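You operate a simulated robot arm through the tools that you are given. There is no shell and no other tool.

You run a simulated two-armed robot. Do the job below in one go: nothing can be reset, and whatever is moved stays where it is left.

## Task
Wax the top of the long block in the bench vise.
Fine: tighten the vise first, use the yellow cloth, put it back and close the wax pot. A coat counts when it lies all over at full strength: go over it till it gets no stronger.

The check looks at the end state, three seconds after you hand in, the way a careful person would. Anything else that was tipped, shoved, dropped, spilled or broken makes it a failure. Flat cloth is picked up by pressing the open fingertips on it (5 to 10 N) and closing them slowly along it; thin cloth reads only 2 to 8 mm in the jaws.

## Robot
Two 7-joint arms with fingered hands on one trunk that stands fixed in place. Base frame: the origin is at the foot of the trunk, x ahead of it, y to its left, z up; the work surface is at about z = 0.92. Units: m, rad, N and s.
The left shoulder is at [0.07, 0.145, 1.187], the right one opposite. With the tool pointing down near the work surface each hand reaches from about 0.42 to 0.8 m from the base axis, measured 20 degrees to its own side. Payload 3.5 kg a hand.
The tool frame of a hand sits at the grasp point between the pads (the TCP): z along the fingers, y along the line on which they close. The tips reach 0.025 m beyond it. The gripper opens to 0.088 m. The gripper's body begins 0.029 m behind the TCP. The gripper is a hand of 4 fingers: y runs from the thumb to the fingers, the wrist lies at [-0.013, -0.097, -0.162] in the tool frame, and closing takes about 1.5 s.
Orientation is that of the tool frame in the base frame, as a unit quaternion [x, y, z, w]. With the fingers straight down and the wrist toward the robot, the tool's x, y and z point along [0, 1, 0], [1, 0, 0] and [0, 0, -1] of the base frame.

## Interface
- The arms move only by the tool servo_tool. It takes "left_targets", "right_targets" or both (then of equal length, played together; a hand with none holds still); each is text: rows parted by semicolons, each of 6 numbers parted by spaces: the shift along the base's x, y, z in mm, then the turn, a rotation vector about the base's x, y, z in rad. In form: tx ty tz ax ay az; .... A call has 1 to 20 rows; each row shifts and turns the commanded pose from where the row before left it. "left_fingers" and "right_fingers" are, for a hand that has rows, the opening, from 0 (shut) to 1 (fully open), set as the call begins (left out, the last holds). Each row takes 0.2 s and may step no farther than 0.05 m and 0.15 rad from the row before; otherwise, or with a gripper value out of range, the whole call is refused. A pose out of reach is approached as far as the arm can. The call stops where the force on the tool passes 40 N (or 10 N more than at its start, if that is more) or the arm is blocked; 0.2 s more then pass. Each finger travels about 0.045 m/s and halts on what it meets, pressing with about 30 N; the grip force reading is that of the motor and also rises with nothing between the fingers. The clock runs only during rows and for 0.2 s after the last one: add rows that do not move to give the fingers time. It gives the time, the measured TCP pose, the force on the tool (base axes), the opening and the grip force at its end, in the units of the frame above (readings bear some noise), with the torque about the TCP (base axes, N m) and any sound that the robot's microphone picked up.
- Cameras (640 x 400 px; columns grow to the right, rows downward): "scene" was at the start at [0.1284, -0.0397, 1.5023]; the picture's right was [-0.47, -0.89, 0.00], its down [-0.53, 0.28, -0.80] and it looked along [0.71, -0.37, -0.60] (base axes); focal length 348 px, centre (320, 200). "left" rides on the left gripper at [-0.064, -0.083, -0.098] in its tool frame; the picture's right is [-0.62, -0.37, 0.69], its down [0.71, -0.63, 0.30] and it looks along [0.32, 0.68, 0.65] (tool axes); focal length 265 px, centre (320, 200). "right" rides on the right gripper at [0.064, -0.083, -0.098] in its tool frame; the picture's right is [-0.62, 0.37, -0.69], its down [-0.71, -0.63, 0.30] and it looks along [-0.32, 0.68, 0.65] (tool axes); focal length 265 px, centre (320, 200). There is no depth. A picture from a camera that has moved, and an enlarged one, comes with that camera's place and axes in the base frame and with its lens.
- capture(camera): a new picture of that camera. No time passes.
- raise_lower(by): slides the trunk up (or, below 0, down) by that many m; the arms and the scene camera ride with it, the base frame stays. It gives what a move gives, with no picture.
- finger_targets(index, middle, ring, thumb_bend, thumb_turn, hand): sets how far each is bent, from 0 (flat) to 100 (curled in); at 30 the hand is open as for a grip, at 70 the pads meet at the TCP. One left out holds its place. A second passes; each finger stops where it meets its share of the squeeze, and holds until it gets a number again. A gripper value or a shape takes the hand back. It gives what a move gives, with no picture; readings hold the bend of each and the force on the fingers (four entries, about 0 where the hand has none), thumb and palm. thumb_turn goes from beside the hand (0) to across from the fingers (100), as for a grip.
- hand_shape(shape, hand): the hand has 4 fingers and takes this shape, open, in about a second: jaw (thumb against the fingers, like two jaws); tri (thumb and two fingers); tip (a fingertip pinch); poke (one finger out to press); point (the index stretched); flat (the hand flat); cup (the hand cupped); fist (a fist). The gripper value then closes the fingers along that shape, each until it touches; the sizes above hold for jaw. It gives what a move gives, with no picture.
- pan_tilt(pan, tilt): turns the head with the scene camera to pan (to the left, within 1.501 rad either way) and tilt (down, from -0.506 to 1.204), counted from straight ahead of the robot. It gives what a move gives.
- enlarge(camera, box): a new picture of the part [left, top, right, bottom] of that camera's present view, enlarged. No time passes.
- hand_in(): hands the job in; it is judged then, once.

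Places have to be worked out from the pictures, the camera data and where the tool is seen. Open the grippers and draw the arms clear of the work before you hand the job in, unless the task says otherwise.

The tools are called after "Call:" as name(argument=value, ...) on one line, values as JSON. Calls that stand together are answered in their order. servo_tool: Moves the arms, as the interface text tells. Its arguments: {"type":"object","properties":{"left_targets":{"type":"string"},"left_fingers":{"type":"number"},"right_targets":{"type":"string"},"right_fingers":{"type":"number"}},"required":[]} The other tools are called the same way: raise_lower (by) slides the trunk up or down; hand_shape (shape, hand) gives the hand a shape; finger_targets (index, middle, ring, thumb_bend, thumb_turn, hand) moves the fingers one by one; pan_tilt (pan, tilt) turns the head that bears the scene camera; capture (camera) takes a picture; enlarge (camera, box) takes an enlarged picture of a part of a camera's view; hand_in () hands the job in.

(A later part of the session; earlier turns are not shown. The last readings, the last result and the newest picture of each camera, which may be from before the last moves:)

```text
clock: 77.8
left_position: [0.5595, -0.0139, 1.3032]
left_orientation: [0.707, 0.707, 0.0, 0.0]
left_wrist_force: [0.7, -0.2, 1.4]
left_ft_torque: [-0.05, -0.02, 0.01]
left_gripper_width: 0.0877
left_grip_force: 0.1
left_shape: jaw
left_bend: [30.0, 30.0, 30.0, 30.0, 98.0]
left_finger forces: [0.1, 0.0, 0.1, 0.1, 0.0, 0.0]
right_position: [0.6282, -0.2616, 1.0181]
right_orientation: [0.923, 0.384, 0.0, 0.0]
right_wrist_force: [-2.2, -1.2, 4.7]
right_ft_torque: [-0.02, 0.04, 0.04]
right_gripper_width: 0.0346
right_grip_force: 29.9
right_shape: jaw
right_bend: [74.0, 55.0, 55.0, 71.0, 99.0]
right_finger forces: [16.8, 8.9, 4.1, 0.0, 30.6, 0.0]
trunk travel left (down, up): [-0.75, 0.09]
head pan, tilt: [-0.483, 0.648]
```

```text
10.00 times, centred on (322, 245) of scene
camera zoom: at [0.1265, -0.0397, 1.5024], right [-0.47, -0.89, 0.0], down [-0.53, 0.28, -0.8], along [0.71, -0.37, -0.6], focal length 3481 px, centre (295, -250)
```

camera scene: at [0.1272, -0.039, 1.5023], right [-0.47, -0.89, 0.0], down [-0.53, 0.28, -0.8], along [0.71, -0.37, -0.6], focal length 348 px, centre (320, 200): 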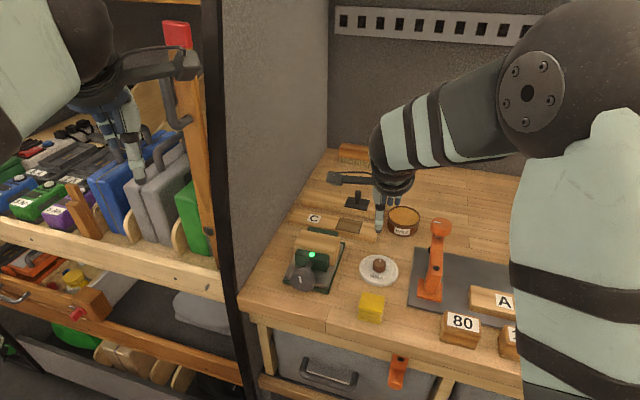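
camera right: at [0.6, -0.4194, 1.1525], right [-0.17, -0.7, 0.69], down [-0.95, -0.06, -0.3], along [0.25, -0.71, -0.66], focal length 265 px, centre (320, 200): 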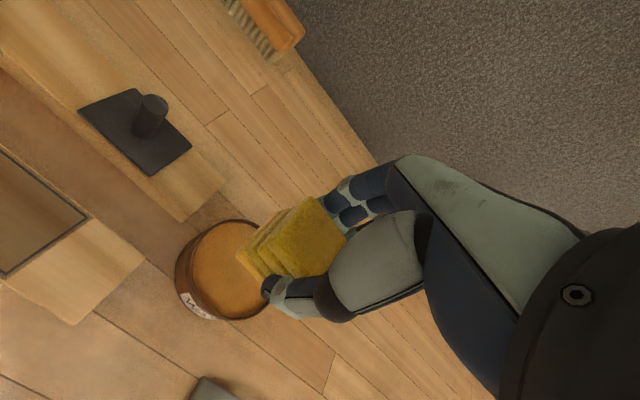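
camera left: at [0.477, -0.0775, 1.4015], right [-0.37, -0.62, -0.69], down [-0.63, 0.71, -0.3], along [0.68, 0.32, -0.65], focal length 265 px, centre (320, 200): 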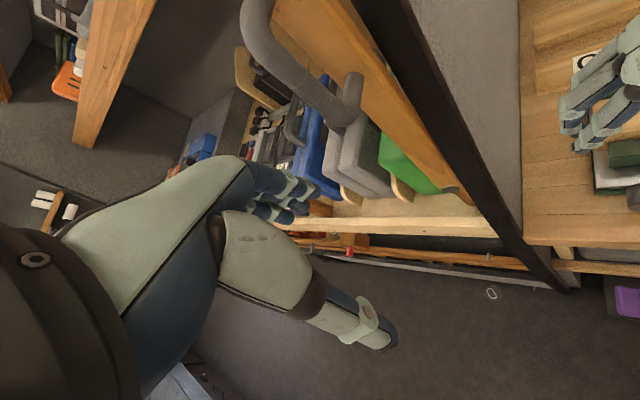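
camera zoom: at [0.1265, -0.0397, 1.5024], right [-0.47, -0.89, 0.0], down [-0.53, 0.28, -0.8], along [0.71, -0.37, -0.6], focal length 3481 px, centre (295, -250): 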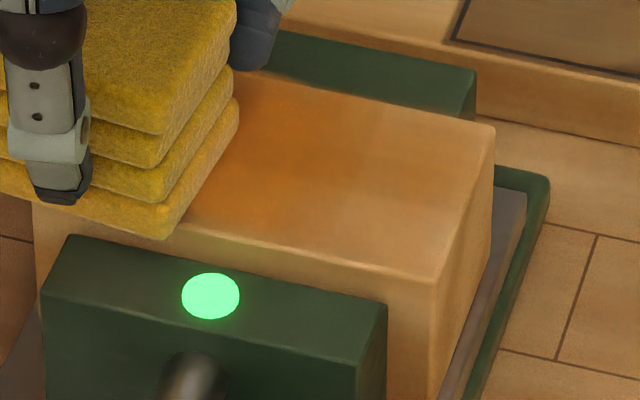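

The coat is graded—stronger where passed longer. I'll wipe back to the right offset toward the rear, then left offset toward the front.

Call:
servo_tool(right_targets="4.2 -4.2 -0.7 0 0 0;-5.5 -5.5 0 0 0 0;-5.5 -5.5 0 0 0 0;-5.5 -5.5 0 0 0 0;-5.5 -5.5 0 0 0 0;-5.5 -5.5 0 0 0 0;-5.5 -5.5 0 0 0 0;-5.5 -5.5 0 0 0 0;-5.5 -5.5 0 0 0 0;-8.5 8.5 0 0 0 0;5.5 5.5 0 0 0 0;5.5 5.5 0 0 0 0;5.5 5.5 0 0 0 0;5.5 5.5 0 0 0 0;5.5 5.5 0 0 0 0;5.5 5.5 0 0 0 0;5.5 5.5 0 0 0 0;5.5 5.5 0 0 0 0;0 0 0 0 0 0")

Call:
enlarge(camera="scene", box=[300, 225, 345, 265])

```text
clock: 81.8
left_position: [0.557, -0.0136, 1.302]
left_orientation: [0.707, 0.707, 0.001, 0.001]
left_wrist_force: [-0.2, -0.2, 0.2]
left_ft_torque: [-0.01, -0.02, -0.03]
left_gripper_width: 0.0877
left_grip_force: 0.0
left_shape: jaw
left_bend: [30.0, 30.0, 30.0, 30.0, 98.0]
left_finger forces: [0.1, 0.0, 0.0, 0.0, 0.1, 0.1]
right_position: [0.6225, -0.2586, 1.0183]
right_orientation: [0.923, 0.384, 0.001, 0.0]
right_wrist_force: [-2.8, -3.9, 12.3]
right_ft_torque: [-0.07, 0.08, 0.0]
right_gripper_width: 0.0343
right_grip_force: 30.0
right_shape: jaw
right_bend: [74.0, 56.0, 58.0, 72.0, 96.0]
right_finger forces: [19.0, 9.3, 4.9, 0.0, 31.3, 0.0]
trunk travel left (down, up): [-0.75, 0.09]
head pan, tilt: [-0.483, 0.648]
```

```text
10.00 times, centred on (322, 245) of scene
camera zoom: at [0.1251, -0.0401, 1.5026], right [-0.47, -0.89, 0.0], down [-0.53, 0.28, -0.8], along [0.71, -0.37, -0.6], focal length 3481 px, centre (295, -250)
```

zoom: 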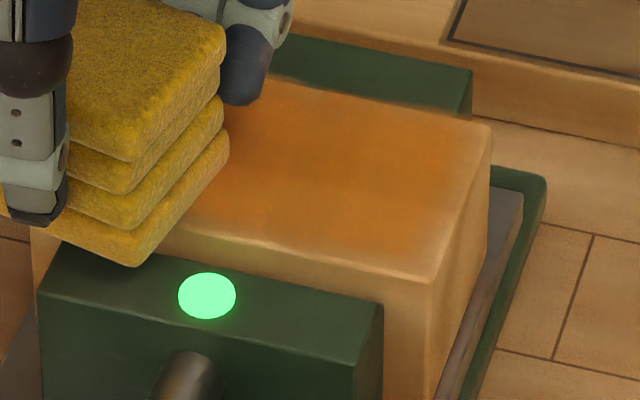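

Coat is building. I'll ease force slightly and continue: right along the front side further over the right end, then left along the rear.

Call:
servo_tool(right_targets="0 0 0.6 0 0 0;-5.5 -5.5 0 0 0 0;-5.5 -5.5 0 0 0 0;-5.5 -5.5 0 0 0 0;-5.5 -5.5 0 0 0 0;-5.5 -5.5 0 0 0 0;-5.5 -5.5 0 0 0 0;-5.5 -5.5 0 0 0 0;-5.5 -5.5 0 0 0 0;-5 -5 0 0 0 0;11.3 -11.3 0 0 0 0;5.5 5.5 0 0 0 0;5.5 5.5 0 0 0 0;5.5 5.5 0 0 0 0;5.5 5.5 0 0 0 0;5.5 5.5 0 0 0 0;5.5 5.5 0 0 0 0;5.5 5.5 0 0 0 0;5.5 5.5 0 0 0 0;5 5 0 0 0 0")

Call:
enlarge(camera="scene", box=[300, 225, 345, 265])

Call:
servo_tool(right_targets="-5.7 5.7 0 0 0 0;-5.5 -5.5 0 0 0 0;-5.5 -5.5 0 0 0 0;-5.5 -5.5 0 0 0 0;-5.5 -5.5 0 0 0 0;-5.5 -5.5 0 0 0 0;-5.5 -5.5 0 0 0 0;-5.5 -5.5 0 0 0 0;-5.5 -5.5 0 0 0 0;-5 -5 0 0 0 0;0 0 0 0 0 0")

Call:
enlarge(camera="scene", box=[300, 225, 345, 265])

```text
clock: 86.0
left_position: [0.5593, -0.0135, 1.3021]
left_orientation: [0.707, 0.707, 0.0, 0.001]
left_wrist_force: [0.1, 0.1, -0.2]
left_ft_torque: [-0.04, 0.0, 0.0]
left_gripper_width: 0.0874
left_grip_force: 0.1
left_shape: jaw
left_bend: [30.0, 30.0, 30.0, 30.0, 98.0]
left_finger forces: [0.0, 0.0, 0.1, 0.0, 0.0, 0.0]
right_position: [0.636, -0.2696, 1.0182]
right_orientation: [0.924, 0.384, -0.001, 0.0]
right_wrist_force: [-2.8, -2.0, 4.9]
right_ft_torque: [-0.02, 0.06, 0.0]
right_gripper_width: 0.0337
right_grip_force: 30.3
right_shape: jaw
right_bend: [74.0, 56.0, 59.0, 72.0, 96.0]
right_finger forces: [18.5, 8.3, 4.4, 0.0, 30.6, 0.0]
trunk travel left (down, up): [-0.75, 0.09]
head pan, tilt: [-0.483, 0.648]
```

```text
10.00 times, centred on (322, 245) of scene
camera zoom: at [0.1271, -0.0396, 1.5024], right [-0.47, -0.89, 0.0], down [-0.53, 0.28, -0.8], along [0.71, -0.37, -0.6], focal length 3481 px, centre (295, -250)
```

zoom: 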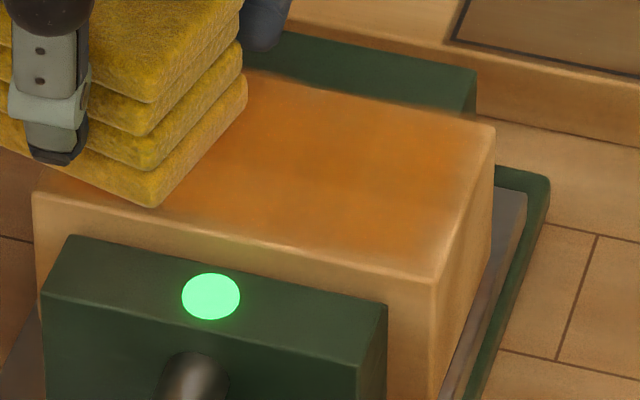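

```text
clock: 88.4
left_position: [0.5598, -0.012, 1.3018]
left_orientation: [0.707, 0.708, -0.001, 0.0]
left_wrist_force: [0.6, -0.2, -0.2]
left_ft_torque: [0.02, 0.01, 0.02]
left_gripper_width: 0.0875
left_grip_force: 0.1
left_shape: jaw
left_bend: [30.0, 30.0, 30.0, 30.0, 98.0]
left_finger forces: [0.0, 0.0, 0.1, 0.1, 0.0, 0.0]
right_position: [0.5806, -0.3117, 1.0165]
right_orientation: [0.924, 0.383, 0.001, 0.002]
right_wrist_force: [3.9, 3.0, 9.8]
right_ft_torque: [0.13, -0.06, 0.01]
right_gripper_width: 0.0341
right_grip_force: 29.9
right_shape: jaw
right_bend: [74.0, 56.0, 60.0, 72.0, 95.0]
right_finger forces: [18.2, 7.0, 3.5, 0.0, 29.6, 0.0]
trunk travel left (down, up): [-0.75, 0.09]
head pan, tilt: [-0.483, 0.648]
```

```text
10.00 times, centred on (322, 245) of scene
camera zoom: at [0.1279, -0.0378, 1.5024], right [-0.47, -0.89, 0.0], down [-0.53, 0.28, -0.8], along [0.71, -0.37, -0.6], focal length 3481 px, centre (295, -250)
```

zoom: 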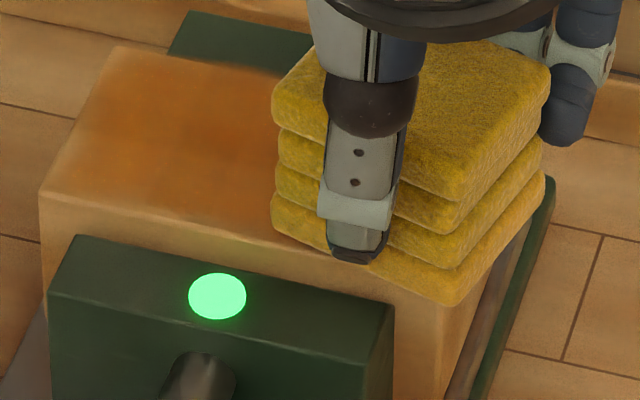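

I'll lift off, head back to the pot for a re-dip, and view the whole top meanwhile.

Call:
servo_tool(right_targets="0 0 25 0 0 0;0 0 35 0 0 0;6 -42.4 0 0 0 0;6 -42.4 0 0 0 0;6 -42.4 0 0 0 0;6 -42.4 0 0 0 0;6 -42.4 0 0 0 0;0 0 0 0 0 0")

Call:
enlarge(camera="scene", box=[300, 225, 345, 265])

Call:
enlarge(camera="right", box=[180, 140, 360, 330])

Call:
capture(camera="left")

```text
clock: 90.2
left_position: [0.5603, -0.0124, 1.3008]
left_orientation: [0.707, 0.707, 0.001, 0.0]
left_wrist_force: [-0.3, -0.5, -0.8]
left_ft_torque: [-0.02, 0.03, -0.02]
left_gripper_width: 0.0875
left_grip_force: 0.1
left_shape: jaw
left_bend: [30.0, 30.0, 30.0, 30.0, 98.0]
left_finger forces: [0.0, 0.1, 0.0, 0.0, 0.0, 0.0]
right_position: [0.611, -0.5247, 1.0789]
right_orientation: [0.924, 0.383, -0.001, 0.001]
right_wrist_force: [0.0, 0.4, -0.4]
right_ft_torque: [-0.01, 0.0, 0.01]
right_gripper_width: 0.0338
right_grip_force: 30.4
right_shape: jaw
right_bend: [74.0, 56.0, 60.0, 72.0, 95.0]
right_finger forces: [18.1, 7.4, 3.7, 0.0, 29.3, 0.0]
trunk travel left (down, up): [-0.75, 0.09]
head pan, tilt: [-0.483, 0.648]
```

```text
10.00 times, centred on (322, 245) of scene
camera zoom: at [0.128, -0.0385, 1.5023], right [-0.47, -0.89, 0.0], down [-0.53, 0.28, -0.8], along [0.71, -0.37, -0.6], focal length 3481 px, centre (295, -250)
```

zoom: 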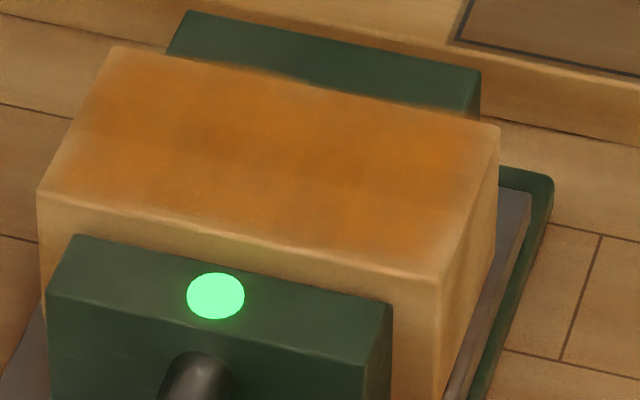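

```text
2.11 times, centred on (270, 235) of right
camera zoom: at [0.5993, -0.4206, 1.1772], right [-0.18, -0.7, 0.69], down [-0.95, -0.06, -0.3], along [0.25, -0.71, -0.65], focal length 559 px, centre (425, 126)
```

zoom: 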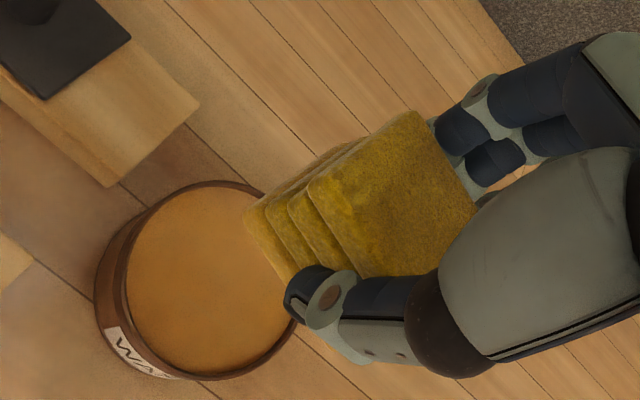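

```text
taken
camera left: at [0.4772, -0.0763, 1.4015], right [-0.37, -0.62, -0.69], down [-0.63, 0.71, -0.3], along [0.68, 0.32, -0.65], focal length 265 px, centre (320, 200)
```

left: 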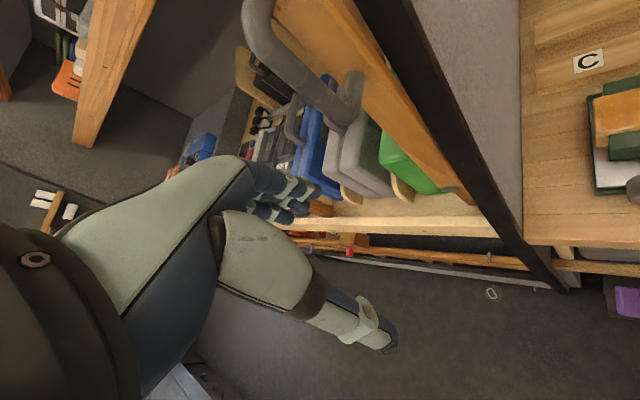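

The coat is on but uneven and weaker at the front edge and ends. Re-dipping: lowering into the pot again.

Call:
servo_tool(right_targets="0 0 -30 0 0 0;0 0 -30 0 0 0;0 0 -18 0 0 0;0 0 -5 0 0 0;0 0 -3 0 0 0;0 0 0 0 0 0")

Call:
servo_tool(right_targets="0 0 -2 0 0 0;0 0 0 0 0 0")

Call:
enlarge(camera="right", box=[180, 180, 360, 330])

Call:
enlarge(camera="scene", box=[370, 180, 440, 250])

```text
clock: 91.6
left_position: [0.56, -0.0131, 1.3008]
left_orientation: [0.707, 0.707, -0.001, 0.0]
left_wrist_force: [0.8, -0.1, -0.4]
left_ft_torque: [0.01, 0.04, 0.03]
left_gripper_width: 0.0877
left_grip_force: 0.0
left_shape: jaw
left_bend: [30.0, 30.0, 30.0, 30.0, 98.0]
left_finger forces: [0.1, 0.1, 0.1, 0.1, 0.0, 0.0]
right_position: [0.6114, -0.525, 0.9926]
right_orientation: [0.923, 0.384, 0.0, 0.001]
right_wrist_force: [-1.4, -0.4, 3.7]
right_ft_torque: [0.1, -0.03, 0.04]
right_gripper_width: 0.034
right_grip_force: 30.4
right_shape: jaw
right_bend: [74.0, 56.0, 60.0, 72.0, 95.0]
right_finger forces: [18.5, 7.5, 3.6, 0.0, 29.3, 0.1]
trunk travel left (down, up): [-0.75, 0.09]
head pan, tilt: [-0.483, 0.648]
```

```text
clock: 92.2
left_position: [0.5592, -0.0128, 1.3022]
left_orientation: [0.707, 0.707, -0.001, 0.0]
left_wrist_force: [-0.2, 0.5, 1.0]
left_ft_torque: [-0.03, 0.0, 0.0]
left_gripper_width: 0.0877
left_grip_force: 0.0
left_shape: jaw
left_bend: [30.0, 30.0, 30.0, 30.0, 98.0]
left_finger forces: [0.1, 0.0, 0.0, 0.0, 0.0, 0.0]
right_position: [0.6101, -0.5266, 0.9911]
right_orientation: [0.924, 0.383, 0.001, 0.002]
right_wrist_force: [-0.4, -1.8, 6.4]
right_ft_torque: [0.15, -0.08, -0.03]
right_gripper_width: 0.034
right_grip_force: 29.7
right_shape: jaw
right_bend: [74.0, 56.0, 60.0, 72.0, 95.0]
right_finger forces: [19.5, 7.6, 3.4, 0.1, 28.7, 0.0]
trunk travel left (down, up): [-0.75, 0.09]
head pan, tilt: [-0.483, 0.648]
```

```text
2.67 times, centred on (270, 255) of right
camera zoom: at [0.5981, -0.4211, 1.0891], right [-0.18, -0.7, 0.69], down [-0.95, -0.06, -0.31], along [0.26, -0.71, -0.65], focal length 708 px, centre (453, 53)
```

zoom: 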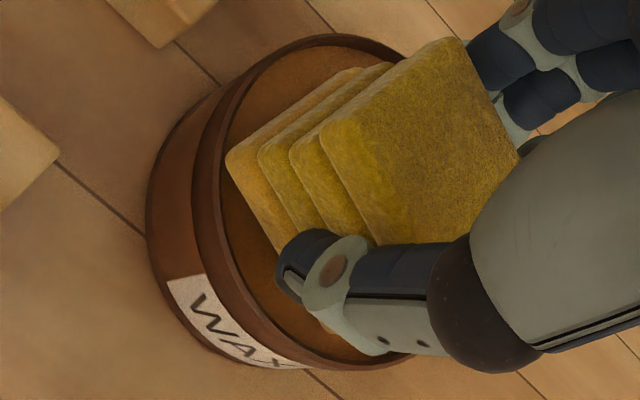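

```text
5.71 times, centred on (405, 215) of scene
camera zoom: at [0.1271, -0.0391, 1.5025], right [-0.47, -0.89, 0.0], down [-0.53, 0.28, -0.8], along [0.71, -0.37, -0.6], focal length 1989 px, centre (-166, 114)
```

zoom: 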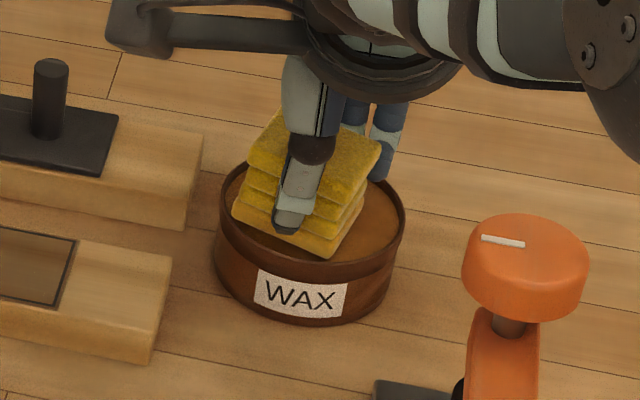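

The pad has yawed a bit in the grip but seats in the wax at 6 N. I'll rub, lift and go to the block's front-right.

Call:
servo_tool(right_targets="-1 -1 0 0 0 0;1 1 0 0 0 0;-1 -1 0 0 0 0;1 1 0 0 0 0;0 0 0 0 0 0;0 0 5 0 0 0;0 0 35 0 0 0;0 0 45 0 0 0;-7.1 45 0 0 0 0;-7.1 45 0 0 0 0;-7.1 45 0 0 0 0;-7.1 45 0 0 0 0;-7.1 45 0 0 0 0;0 0 -25 0 0 0;0 0 -25 0 0 0;0 0 -6 0 0 0;0 0 0 0 0 0")

Call:
enlarge(camera="scene", box=[290, 205, 360, 275])

Call:
enlarge(camera="right", box=[100, 100, 380, 360])

```text
clock: 95.8
left_position: [0.5605, -0.0144, 1.3008]
left_orientation: [0.708, 0.707, 0.0, 0.0]
left_wrist_force: [0.0, -0.5, 0.3]
left_ft_torque: [-0.03, 0.01, -0.03]
left_gripper_width: 0.0876
left_grip_force: 0.1
left_shape: jaw
left_bend: [30.0, 30.0, 30.0, 30.0, 98.0]
left_finger forces: [0.0, 0.0, 0.0, 0.0, 0.1, 0.0]
right_position: [0.5761, -0.2991, 1.0187]
right_orientation: [0.923, 0.384, 0.0, 0.0]
right_wrist_force: [1.0, 0.9, -0.6]
right_ft_torque: [0.03, -0.03, -0.01]
right_gripper_width: 0.0336
right_grip_force: 30.4
right_shape: jaw
right_bend: [74.0, 56.0, 60.0, 72.0, 95.0]
right_finger forces: [18.1, 7.2, 4.1, 0.0, 29.4, 0.0]
trunk travel left (down, up): [-0.75, 0.09]
head pan, tilt: [-0.483, 0.648]
```

```text
5.71 times, centred on (325, 240) of scene
camera zoom: at [0.1285, -0.0402, 1.5022], right [-0.47, -0.89, 0.0], down [-0.53, 0.28, -0.8], along [0.71, -0.37, -0.6], focal length 1989 px, centre (291, -29)
```

zoom: 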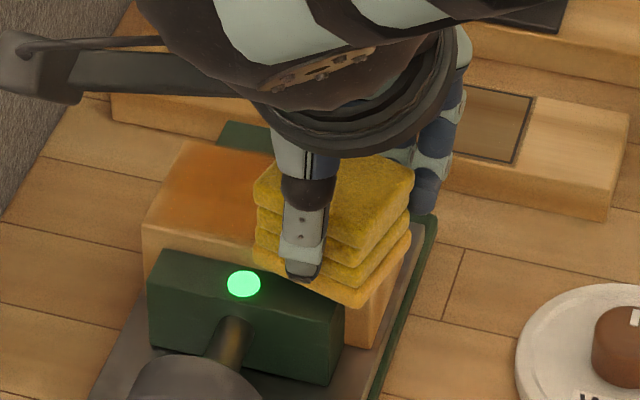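

```text
1.54 times, centred on (240, 230) of right
camera zoom: at [0.564, -0.1961, 1.1168], right [-0.18, -0.7, 0.69], down [-0.95, -0.06, -0.3], along [0.26, -0.71, -0.65], focal length 408 px, centre (443, 154)
```

zoom: 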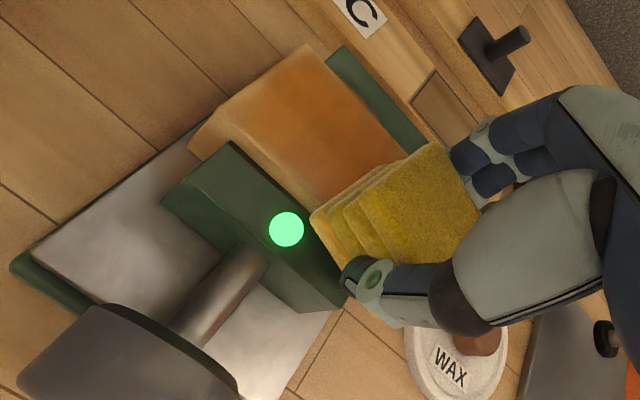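

Now pressing lightly and wiping four lanes from front to rear.

Call:
servo_tool(right_targets="0 0 -2 0 0 0;0 0 -2 0 0 0;5.3 5.3 0 0 0 0;5.3 5.3 0 0 0 0;5.3 5.3 0 0 0 0;5.3 5.3 0 0 0 0;5.3 5.3 0 0 0 0;5.3 5.3 0 0 0 0;5.3 5.3 0 0 0 0;5.3 5.3 0 0 0 0;5.3 5.3 0 0 0 0;0 0 0 0 0 0")

Call:
enlarge(camera="scene", box=[300, 225, 345, 265])

Call:
servo_tool(right_targets="5.7 -5.7 0 0 0 0;-5.3 -5.3 0 0 0 0;-5.3 -5.3 0 0 0 0;-5.3 -5.3 0 0 0 0;-5.3 -5.3 0 0 0 0;-5.3 -5.3 0 0 0 0;-5.3 -5.3 0 0 0 0;-5.3 -5.3 0 0 0 0;-5.3 -5.3 0 0 0 0;-5.3 -5.3 0 0 0 0;0 0 0 0 0 0")

Call:
enlarge(camera="scene", box=[300, 225, 345, 265])

```text
clock: 98.4
left_position: [0.5574, -0.0145, 1.3031]
left_orientation: [0.707, 0.707, 0.001, 0.0]
left_wrist_force: [-0.1, 0.1, 0.0]
left_ft_torque: [0.02, -0.01, 0.01]
left_gripper_width: 0.0877
left_grip_force: 0.1
left_shape: jaw
left_bend: [30.0, 30.0, 30.0, 30.0, 98.0]
left_finger forces: [0.1, 0.1, 0.0, 0.0, 0.1, 0.0]
right_position: [0.62, -0.2528, 1.0177]
right_orientation: [0.923, 0.384, 0.0, 0.0]
right_wrist_force: [-4.2, -4.6, 14.2]
right_ft_torque: [-0.08, 0.11, 0.07]
right_gripper_width: 0.0343
right_grip_force: 30.0
right_shape: jaw
right_bend: [74.0, 56.0, 59.0, 72.0, 96.0]
right_finger forces: [18.5, 9.7, 5.0, 0.0, 31.9, 0.0]
trunk travel left (down, up): [-0.75, 0.09]
head pan, tilt: [-0.483, 0.648]
```

```text
10.00 times, centred on (322, 245) of scene
camera zoom: at [0.1243, -0.0399, 1.5026], right [-0.47, -0.89, 0.0], down [-0.53, 0.28, -0.8], along [0.71, -0.37, -0.6], focal length 3481 px, centre (295, -250)
```

zoom: 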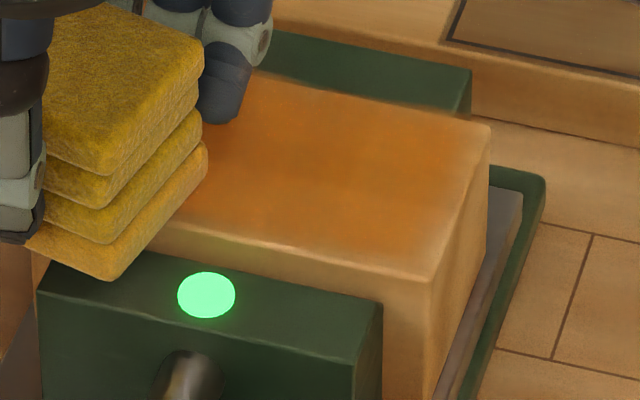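

```text
clock: 100.8
left_position: [0.5601, -0.012, 1.302]
left_orientation: [0.707, 0.708, 0.0, 0.001]
left_wrist_force: [0.2, 0.0, 0.0]
left_ft_torque: [0.03, 0.0, -0.03]
left_gripper_width: 0.0874
left_grip_force: 0.0
left_shape: jaw
left_bend: [30.0, 30.0, 30.0, 30.0, 98.0]
left_finger forces: [0.0, 0.0, 0.0, 0.0, 0.0, 0.1]
right_position: [0.5805, -0.3041, 1.0161]
right_orientation: [0.924, 0.383, 0.0, 0.001]
right_wrist_force: [2.8, 4.0, 10.7]
right_ft_torque: [0.11, -0.05, -0.02]
right_gripper_width: 0.0341
right_grip_force: 29.6
right_shape: jaw
right_bend: [74.0, 57.0, 61.0, 72.0, 94.0]
right_finger forces: [17.6, 7.0, 3.0, 0.0, 29.4, 0.0]
trunk travel left (down, up): [-0.75, 0.09]
head pan, tilt: [-0.483, 0.648]
```

```text
10.00 times, centred on (322, 245) of scene
camera zoom: at [0.1275, -0.0373, 1.5024], right [-0.47, -0.89, 0.0], down [-0.53, 0.28, -0.8], along [0.71, -0.37, -0.6], focal length 3481 px, centre (295, -250)
```

zoom: 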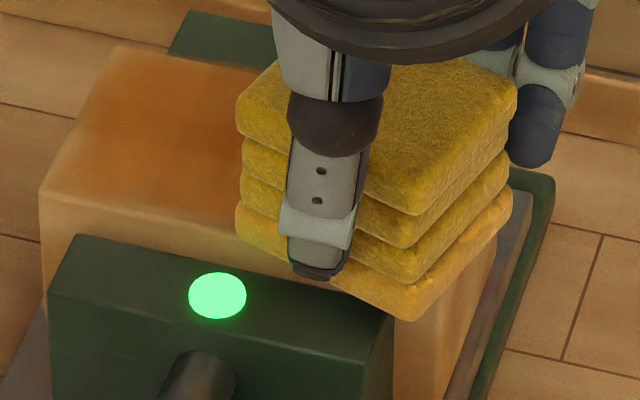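

Continuing with the two rear lanes.

Call:
servo_tool(right_targets="7.1 -7.1 0 0 0 0;5.3 5.3 0 0 0 0;5.3 5.3 0 0 0 0;5.3 5.3 0 0 0 0;5.3 5.3 0 0 0 0;5.3 5.3 0 0 0 0;5.3 5.3 0 0 0 0;5.3 5.3 0 0 0 0;5.3 5.3 0 0 0 0;5.3 5.3 0 0 0 0;0 0 0 0 0 0")

Call:
servo_tool(right_targets="4.2 -4.2 0 0 0 0;-5.3 -5.3 0 0 0 0;-5.3 -5.3 0 0 0 0;-5.3 -5.3 0 0 0 0;-5.3 -5.3 0 0 0 0;-5.3 -5.3 0 0 0 0;-5.3 -5.3 0 0 0 0;-5.3 -5.3 0 0 0 0;-5.3 -5.3 0 0 0 0;-5.3 -5.3 0 0 0 0;0 0 5 0 0 0;0 0 30 0 0 0;0 0 30 0 0 0;6.8 -40 0 0 0 0;6.8 -40 0 0 0 0;0 0 0 0 0 0")

Call:
enlarge(camera="scene", box=[300, 225, 345, 265])

Call:
enlarge(camera="right", box=[0, 0, 360, 330])

```text
clock: 103.2
left_position: [0.557, -0.0141, 1.3022]
left_orientation: [0.707, 0.707, 0.001, 0.001]
left_wrist_force: [0.1, 0.3, -0.6]
left_ft_torque: [0.02, 0.0, 0.02]
left_gripper_width: 0.0874
left_grip_force: 0.0
left_shape: jaw
left_bend: [30.0, 30.0, 30.0, 30.0, 98.0]
left_finger forces: [0.0, 0.0, 0.1, 0.0, 0.0, 0.1]
right_position: [0.6347, -0.2639, 1.0155]
right_orientation: [0.924, 0.383, 0.001, 0.0]
right_wrist_force: [-2.8, -3.7, 11.2]
right_ft_torque: [-0.02, 0.11, -0.02]
right_gripper_width: 0.0342
right_grip_force: 29.9
right_shape: jaw
right_bend: [74.0, 56.0, 60.0, 72.0, 95.0]
right_finger forces: [19.2, 9.1, 4.9, 0.1, 31.7, 0.1]
trunk travel left (down, up): [-0.75, 0.09]
head pan, tilt: [-0.483, 0.648]
```

```text
clock: 106.6
left_position: [0.5597, -0.0119, 1.301]
left_orientation: [0.708, 0.707, 0.0, 0.001]
left_wrist_force: [0.8, 0.9, 0.6]
left_ft_torque: [0.0, -0.02, -0.01]
left_gripper_width: 0.0878
left_grip_force: 0.1
left_shape: jaw
left_bend: [30.0, 30.0, 30.0, 30.0, 98.0]
left_finger forces: [0.1, 0.1, 0.1, 0.1, 0.0, 0.0]
right_position: [0.6063, -0.3943, 1.0806]
right_orientation: [0.924, 0.383, 0.0, 0.0]
right_wrist_force: [-0.1, -0.2, -0.9]
right_ft_torque: [-0.03, -0.01, 0.02]
right_gripper_width: 0.034
right_grip_force: 30.4
right_shape: jaw
right_bend: [74.0, 56.0, 61.0, 72.0, 95.0]
right_finger forces: [18.2, 7.7, 3.4, 0.0, 29.2, 0.0]
trunk travel left (down, up): [-0.75, 0.09]
head pan, tilt: [-0.483, 0.648]
```

```text
10.00 times, centred on (322, 245) of scene
camera zoom: at [0.1278, -0.0378, 1.5024], right [-0.47, -0.89, 0.0], down [-0.53, 0.28, -0.8], along [0.71, -0.37, -0.6], focal length 3481 px, centre (295, -250)
```

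zoom: 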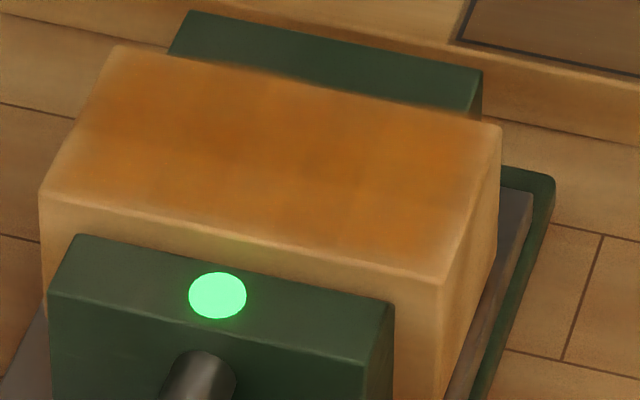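

```text
1.21 times, centred on (180, 165) of right
camera zoom: at [0.5942, -0.2904, 1.1781], right [-0.18, -0.7, 0.69], down [-0.95, -0.06, -0.3], along [0.25, -0.71, -0.65], focal length 322 px, centre (490, 242)
```

zoom: 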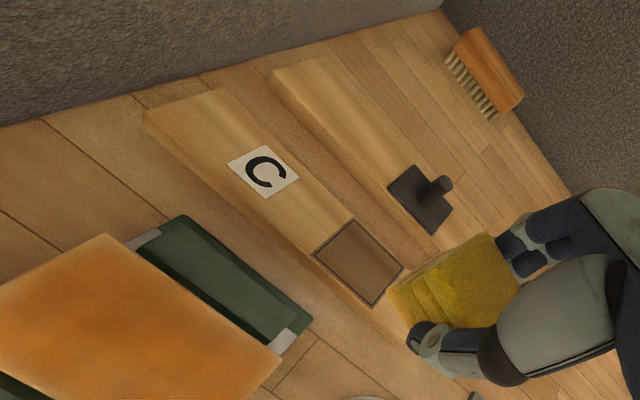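

Coverage is near complete; the edges and front look a bit paler. I'll dip once more and run another full set to see if it still gets stronger.

Call:
servo_tool(right_targets="1.6 -43 0 0 0 0;1.6 -43 0 0 0 0;1.6 -43 0 0 0 0;0 0 -30 0 0 0;0 0 -30 0 0 0;0 0 -20 0 0 0;0 0 -8 0 0 0;0 0 -3 0 0 0;0 0 0 0 0 0")

Call:
enlarge(camera="right", box=[180, 180, 360, 330])

```text
clock: 108.6
left_position: [0.5591, -0.0138, 1.3016]
left_orientation: [0.707, 0.707, 0.0, 0.0]
left_wrist_force: [0.5, 1.0, -0.3]
left_ft_torque: [-0.01, -0.02, 0.0]
left_gripper_width: 0.0874
left_grip_force: 0.0
left_shape: jaw
left_bend: [30.0, 30.0, 30.0, 30.0, 98.0]
left_finger forces: [0.1, 0.0, 0.0, 0.0, 0.0, 0.0]
right_position: [0.6108, -0.526, 0.9894]
right_orientation: [0.924, 0.382, 0.001, 0.0]
right_wrist_force: [-0.6, -2.8, 5.4]
right_ft_torque: [0.11, -0.04, 0.04]
right_gripper_width: 0.0338
right_grip_force: 30.2
right_shape: jaw
right_bend: [74.0, 56.0, 60.0, 72.0, 95.0]
right_finger forces: [19.4, 8.2, 3.1, 0.0, 29.2, 0.0]
trunk travel left (down, up): [-0.75, 0.09]
head pan, tilt: [-0.483, 0.648]
```

```text
2.67 times, centred on (270, 255) of right
camera zoom: at [0.5994, -0.4224, 1.0877], right [-0.18, -0.7, 0.69], down [-0.95, -0.06, -0.31], along [0.26, -0.71, -0.65], focal length 708 px, centre (453, 53)
```

zoom: 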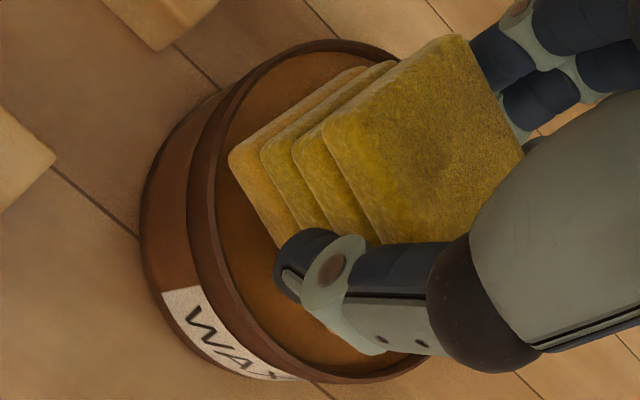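

Waxed again (5 N). Rub, lift, and wipe the front lane from the far right end to the left.

Call:
servo_tool(right_targets="-1 -1 0 0 0 0;1 1 0 0 0 0;-1 -1 0 0 0 0;1 1 0 0 0 0;0 0 0 0 0 0;0 0 5 0 0 0;0 0 35 0 0 0;0 0 45 0 0 0;-7.9 44.7 0 0 0 0;-7.9 44.7 0 0 0 0;-7.9 44.7 0 0 0 0;-7.9 44.7 0 0 0 0;-7.9 44.7 0 0 0 0;0 0 -25 0 0 0;0 0 -25 0 0 0;0 0 -6 0 0 0;0 0 -4 0 0 0")

Call:
servo_tool(right_targets="4 4 0 0 0 0;5.3 5.3 0 0 0 0;5.3 5.3 0 0 0 0;5.3 5.3 0 0 0 0;5.3 5.3 0 0 0 0;5.3 5.3 0 0 0 0;5.3 5.3 0 0 0 0;5.3 5.3 0 0 0 0;5.3 5.3 0 0 0 0;5.3 5.3 0 0 0 0;0 0 0 0 0 0;-5.3 -5.3 0 0 0 0;-5.3 -5.3 0 0 0 0;-5.3 -5.3 0 0 0 0;-5.3 -5.3 0 0 0 0;-5.3 -5.3 0 0 0 0;-5.3 -5.3 0 0 0 0;-5.3 -5.3 0 0 0 0;-5.3 -5.3 0 0 0 0;-5.3 -5.3 0 0 0 0")

Call:
enlarge(camera="scene", box=[300, 225, 345, 265])

```text
clock: 112.2
left_position: [0.5591, -0.0138, 1.3018]
left_orientation: [0.707, 0.707, 0.0, 0.0]
left_wrist_force: [0.4, -0.3, 0.3]
left_ft_torque: [0.0, 0.02, 0.01]
left_gripper_width: 0.0877
left_grip_force: 0.1
left_shape: jaw
left_bend: [30.0, 30.0, 30.0, 30.0, 98.0]
left_finger forces: [0.0, 0.0, 0.0, 0.1, 0.0, 0.0]
right_position: [0.5724, -0.3021, 1.0165]
right_orientation: [0.924, 0.382, 0.003, 0.002]
right_wrist_force: [0.8, 0.2, 9.9]
right_ft_torque: [0.0, 0.04, 0.01]
right_gripper_width: 0.0343
right_grip_force: 29.8
right_shape: jaw
right_bend: [74.0, 56.0, 60.0, 72.0, 95.0]
right_finger forces: [18.3, 8.2, 4.1, 0.0, 30.2, 0.0]
trunk travel left (down, up): [-0.75, 0.09]
head pan, tilt: [-0.483, 0.648]
```

```text
clock: 116.4
left_position: [0.5594, -0.0118, 1.3025]
left_orientation: [0.707, 0.707, -0.001, 0.0]
left_wrist_force: [0.8, 0.2, 0.1]
left_ft_torque: [-0.01, 0.01, -0.02]
left_gripper_width: 0.0877
left_grip_force: 0.1
left_shape: jaw
left_bend: [30.0, 30.0, 30.0, 30.0, 98.0]
left_finger forces: [0.0, 0.0, 0.1, 0.0, 0.1, 0.0]
right_position: [0.5747, -0.2962, 1.0134]
right_orientation: [0.923, 0.384, 0.0, 0.001]
right_wrist_force: [4.4, 5.6, 13.0]
right_ft_torque: [0.13, -0.19, 0.02]
right_gripper_width: 0.0342
right_grip_force: 29.8
right_shape: jaw
right_bend: [74.0, 56.0, 61.0, 72.0, 94.0]
right_finger forces: [17.8, 7.1, 2.8, 0.0, 29.6, 0.0]
trunk travel left (down, up): [-0.75, 0.09]
head pan, tilt: [-0.483, 0.648]
```

```text
10.00 times, centred on (322, 245) of scene
camera zoom: at [0.127, -0.0372, 1.5025], right [-0.47, -0.89, 0.0], down [-0.53, 0.28, -0.8], along [0.71, -0.37, -0.6], focal length 3481 px, centre (295, -250)
```

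zoom: 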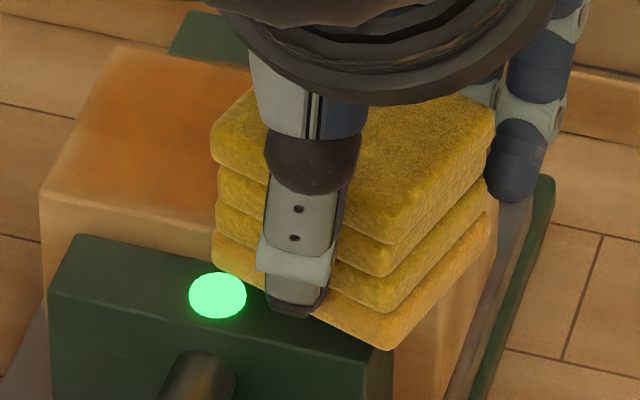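

Continuing: middle and rear lanes, both directions.

Call:
servo_tool(right_targets="6.5 -6.5 0 0 0 0;5.3 5.3 0 0 0 0;5.3 5.3 0 0 0 0;5.3 5.3 0 0 0 0;5.3 5.3 0 0 0 0;5.3 5.3 0 0 0 0;5.3 5.3 0 0 0 0;5.3 5.3 0 0 0 0;5.3 5.3 0 0 0 0;5.3 5.3 0 0 0 0;5.7 -5.7 0 0 0 0;-5.3 -5.3 0 0 0 0;-5.3 -5.3 0 0 0 0;-5.3 -5.3 0 0 0 0;-5.3 -5.3 0 0 0 0;-5.3 -5.3 0 0 0 0;-5.3 -5.3 0 0 0 0;-5.3 -5.3 0 0 0 0;-5.3 -5.3 0 0 0 0;-5.3 -5.3 0 0 0 0")

Call:
servo_tool(right_targets="4.5 -4.5 0 0 0 0;5.3 5.3 0 0 0 0;5.3 5.3 0 0 0 0;5.3 5.3 0 0 0 0;5.3 5.3 0 0 0 0;5.3 5.3 0 0 0 0;5.3 5.3 0 0 0 0;5.3 5.3 0 0 0 0;5.3 5.3 0 0 0 0;5.3 5.3 0 0 0 0;0 0 0 0 0 0")

Call:
enlarge(camera="scene", box=[300, 225, 345, 265])

```text
clock: 120.6
left_position: [0.56, -0.0124, 1.3009]
left_orientation: [0.707, 0.707, 0.0, 0.0]
left_wrist_force: [-0.7, -0.6, 0.3]
left_ft_torque: [-0.01, -0.02, -0.01]
left_gripper_width: 0.0874
left_grip_force: 0.2
left_shape: jaw
left_bend: [30.0, 30.0, 30.0, 30.0, 98.0]
left_finger forces: [0.0, 0.1, 0.0, 0.0, 0.1, 0.1]
right_position: [0.5873, -0.3112, 1.014]
right_orientation: [0.923, 0.384, 0.0, 0.001]
right_wrist_force: [3.0, 1.1, 7.0]
right_ft_torque: [0.03, -0.06, -0.02]
right_gripper_width: 0.0343
right_grip_force: 29.6
right_shape: jaw
right_bend: [74.0, 56.0, 61.0, 72.0, 95.0]
right_finger forces: [19.0, 7.5, 3.4, 0.1, 29.9, 0.1]
trunk travel left (down, up): [-0.75, 0.09]
head pan, tilt: [-0.483, 0.648]
```

```text
clock: 123.0
left_position: [0.5589, -0.0144, 1.3024]
left_orientation: [0.706, 0.708, 0.0, 0.001]
left_wrist_force: [0.8, 0.6, -0.3]
left_ft_torque: [0.04, -0.03, -0.01]
left_gripper_width: 0.0875
left_grip_force: 0.0
left_shape: jaw
left_bend: [30.0, 30.0, 30.0, 30.0, 98.0]
left_finger forces: [0.0, 0.1, 0.1, 0.0, 0.0, 0.0]
right_position: [0.6389, -0.2682, 1.0138]
right_orientation: [0.924, 0.383, 0.002, 0.0]
right_wrist_force: [-2.5, -3.6, 8.9]
right_ft_torque: [-0.02, 0.06, -0.02]
right_gripper_width: 0.0342
right_grip_force: 30.3
right_shape: jaw
right_bend: [74.0, 56.0, 60.0, 72.0, 95.0]
right_finger forces: [18.9, 8.8, 4.4, 0.0, 31.2, 0.0]
trunk travel left (down, up): [-0.75, 0.09]
head pan, tilt: [-0.483, 0.648]
```

```text
10.00 times, centred on (322, 245) of scene
camera zoom: at [0.1259, -0.0401, 1.5025], right [-0.47, -0.89, 0.0], down [-0.53, 0.28, -0.8], along [0.71, -0.37, -0.6], focal length 3481 px, centre (295, -250)
```

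zoom: 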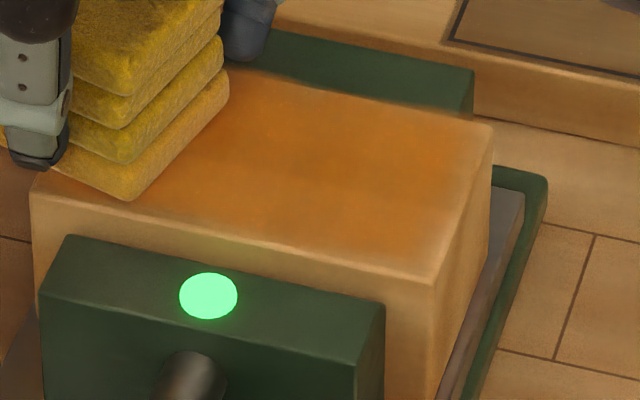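

I'll lift off and move aside to view the top with the hand camera from close by.

Call:
servo_tool(right_targets="0 0 10 0 0 0;0 0 40 0 0 0;0 0 50 0 0 0;-29 -34 0 0 0 0;-29 -34 0 0 0 0;-29 -34 0 0 0 0;0 0 0 0 0 0;0 0 0 0 0 0")

Call:
capture(camera="right")

Call:
enlarge(camera="scene", box=[300, 225, 345, 265])

```text
clock: 124.8
left_position: [0.5615, -0.0136, 1.3007]
left_orientation: [0.707, 0.707, -0.001, -0.001]
left_wrist_force: [0.7, 0.2, 0.1]
left_ft_torque: [0.0, 0.01, 0.04]
left_gripper_width: 0.0879
left_grip_force: 0.1
left_shape: jaw
left_bend: [30.0, 30.0, 30.0, 30.0, 98.0]
left_finger forces: [0.0, 0.1, 0.0, 0.1, 0.1, 0.1]
right_position: [0.5551, -0.3698, 1.1121]
right_orientation: [0.923, 0.384, 0.0, -0.001]
right_wrist_force: [-0.7, 0.0, -0.9]
right_ft_torque: [-0.02, 0.02, 0.04]
right_gripper_width: 0.034
right_grip_force: 29.3
right_shape: jaw
right_bend: [74.0, 56.0, 60.0, 72.0, 95.0]
right_finger forces: [17.8, 7.9, 3.9, 0.0, 29.7, 0.0]
trunk travel left (down, up): [-0.75, 0.09]
head pan, tilt: [-0.483, 0.648]
```

```text
taken
camera right: at [0.5431, -0.2657, 1.2105], right [-0.18, -0.7, 0.69], down [-0.95, -0.06, -0.3], along [0.25, -0.71, -0.65], focal length 265 px, centre (320, 200)
```

right: 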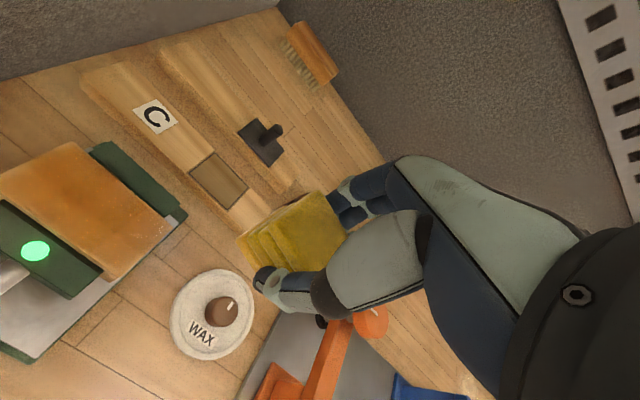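

```text
10.00 times, centred on (322, 245) of scene
camera zoom: at [0.1288, -0.0396, 1.5022], right [-0.47, -0.89, 0.0], down [-0.53, 0.28, -0.8], along [0.71, -0.37, -0.6], focal length 3481 px, centre (295, -250)
```

zoom: 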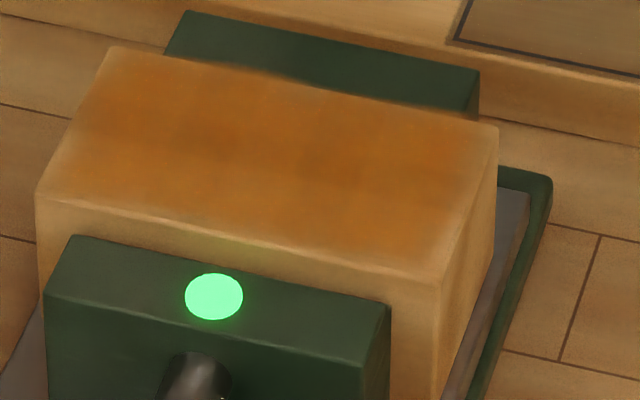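

Call:
enlarge(camera="right", box=[0, 130, 190, 290])

Call:
enlarge(camera="left", box=[570, 60, 640, 160])

```text
2.50 times, centred on (95, 210) of right
camera zoom: at [0.5431, -0.2657, 1.2105], right [-0.18, -0.7, 0.69], down [-0.95, -0.06, -0.3], along [0.25, -0.71, -0.65], focal length 664 px, centre (882, 175)
```

zoom: 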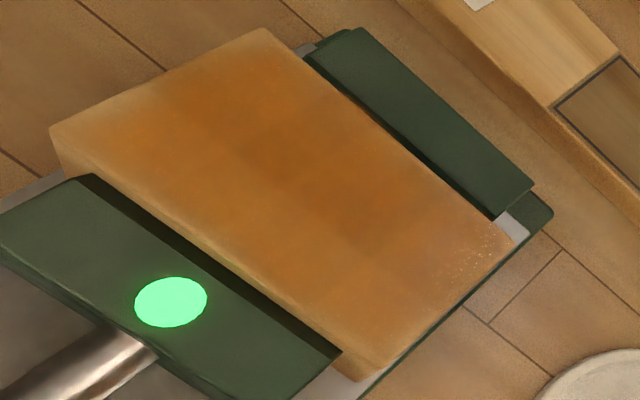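

```text
4.00 times, centred on (605, 110) of left
camera zoom: at [0.478, -0.0773, 1.4011], right [-0.37, -0.62, -0.69], down [-0.63, 0.71, -0.3], along [0.68, 0.32, -0.65], focal length 1062 px, centre (-820, 560)
```

zoom: 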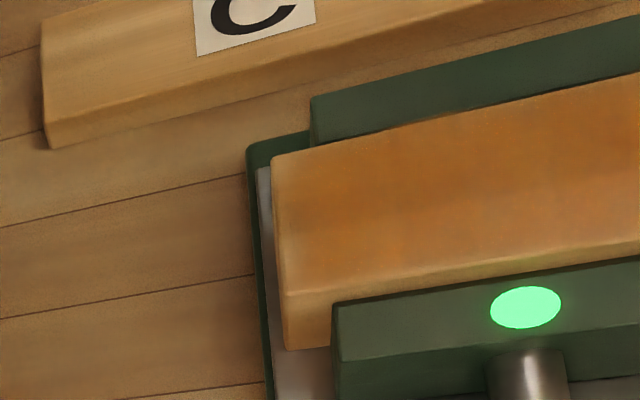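

The coat is nearly uniform; the ends and corners (front-left, back-right) are paler because the pad yawed about −21° in the grip. I'll counter-rotate the hand +21° to square the pad, dip again, then work the ends and edges.

Call:
servo_tool(right_targets="14 -38.7 0 0 0 0.0925;14 -38.7 0 0 0 0.0925;14 -38.7 0 0 0 0.0925;14 -38.7 0 0 0 0.0925;0 0 -40 0 0 0;0 0 -40 0 0 0;0 0 -20 0 0 0;0 0 0 0 0 0")

Call:
enlarge(camera="scene", box=[370, 170, 440, 250])

Call:
enlarge(camera="right", box=[180, 180, 360, 330])

```text
clock: 126.6
left_position: [0.5601, -0.0147, 1.301]
left_orientation: [0.707, 0.708, -0.001, -0.001]
left_wrist_force: [-0.4, 1.0, 0.2]
left_ft_torque: [0.0, 0.05, -0.01]
left_gripper_width: 0.0874
left_grip_force: 0.1
left_shape: jaw
left_bend: [30.0, 30.0, 30.0, 30.0, 98.0]
left_finger forces: [0.0, 0.0, 0.0, 0.1, 0.0, 0.1]
right_position: [0.6067, -0.5249, 1.0128]
right_orientation: [0.837, 0.547, -0.001, 0.0]
right_wrist_force: [-0.6, 0.3, -0.5]
right_ft_torque: [0.01, 0.01, 0.02]
right_gripper_width: 0.0337
right_grip_force: 30.1
right_shape: jaw
right_bend: [74.0, 56.0, 60.0, 72.0, 95.0]
right_finger forces: [17.7, 7.9, 3.9, 0.1, 29.5, 0.0]
trunk travel left (down, up): [-0.75, 0.09]
head pan, tilt: [-0.483, 0.648]
```

```text
5.00 times, centred on (405, 210) of scene
camera zoom: at [0.1283, -0.0393, 1.5023], right [-0.47, -0.89, 0.0], down [-0.53, 0.28, -0.8], along [0.71, -0.37, -0.6], focal length 1740 px, centre (-105, 150)
```

zoom: 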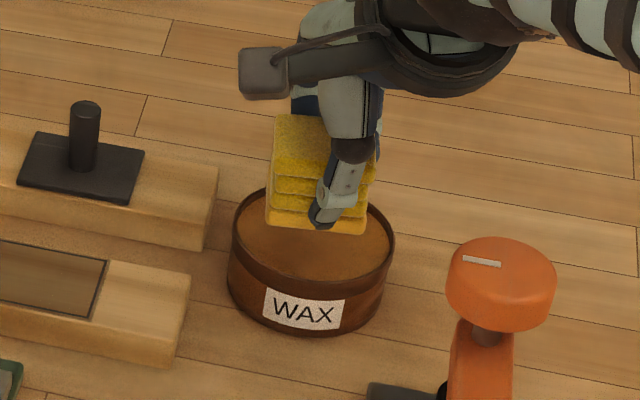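

```text
2.67 times, centred on (270, 255) of right
camera zoom: at [0.5587, -0.4322, 1.1111], right [0.09, -0.72, 0.69], down [-0.86, -0.4, -0.3], along [0.5, -0.57, -0.65], focal length 708 px, centre (453, 53)
```

zoom: 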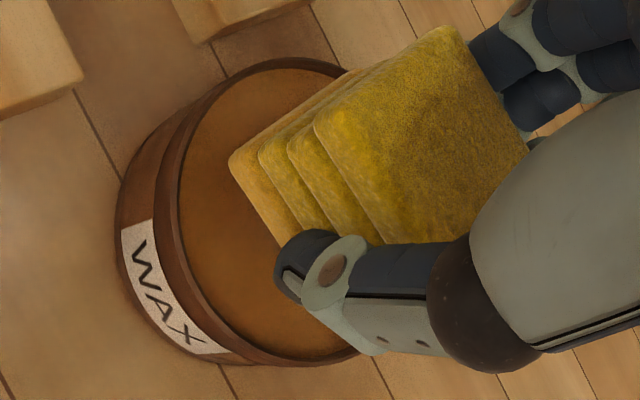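

The pad is now square to the bench; it's ~7 mm right of the pot's centre. I'll shift it and lower into the wax.

Call:
servo_tool(right_targets="4.8 4.8 0 0 0 0;0 0 -15 0 0 0;0 0 -7 0 0 0;0 0 -4 0 0 0;0 0 0 0 0 0")

Call:
enlarge(camera="right", box=[180, 180, 360, 330])

```text
clock: 127.8
left_position: [0.5595, -0.0131, 1.3027]
left_orientation: [0.707, 0.707, 0.0, 0.001]
left_wrist_force: [0.0, 0.3, 0.1]
left_ft_torque: [-0.02, -0.01, -0.02]
left_gripper_width: 0.0876
left_grip_force: 0.1
left_shape: jaw
left_bend: [30.0, 30.0, 30.0, 30.0, 98.0]
left_finger forces: [0.0, 0.0, 0.1, 0.0, 0.0, 0.1]
right_position: [0.6126, -0.5206, 0.988]
right_orientation: [0.837, 0.547, 0.001, 0.002]
right_wrist_force: [-0.1, -1.6, 6.5]
right_ft_torque: [0.12, 0.08, 0.02]
right_gripper_width: 0.034
right_grip_force: 30.0
right_shape: jaw
right_bend: [74.0, 56.0, 60.0, 72.0, 95.0]
right_finger forces: [18.4, 8.0, 3.5, 0.0, 29.1, 0.0]
trunk travel left (down, up): [-0.75, 0.09]
head pan, tilt: [-0.483, 0.648]
```

```text
2.67 times, centred on (270, 255) of right
camera zoom: at [0.564, -0.4277, 1.0865], right [0.09, -0.71, 0.69], down [-0.86, -0.4, -0.31], along [0.5, -0.57, -0.65], focal length 708 px, centre (453, 53)
```

zoom: 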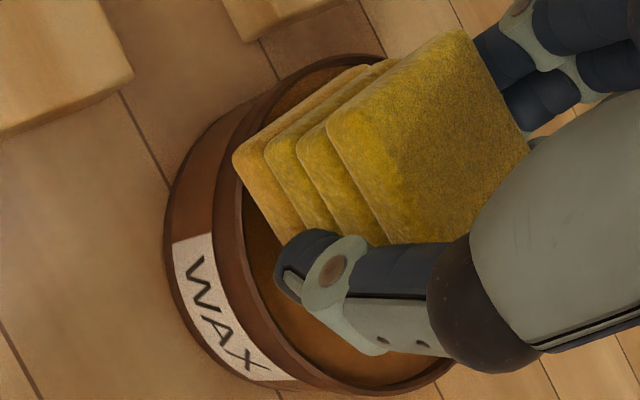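

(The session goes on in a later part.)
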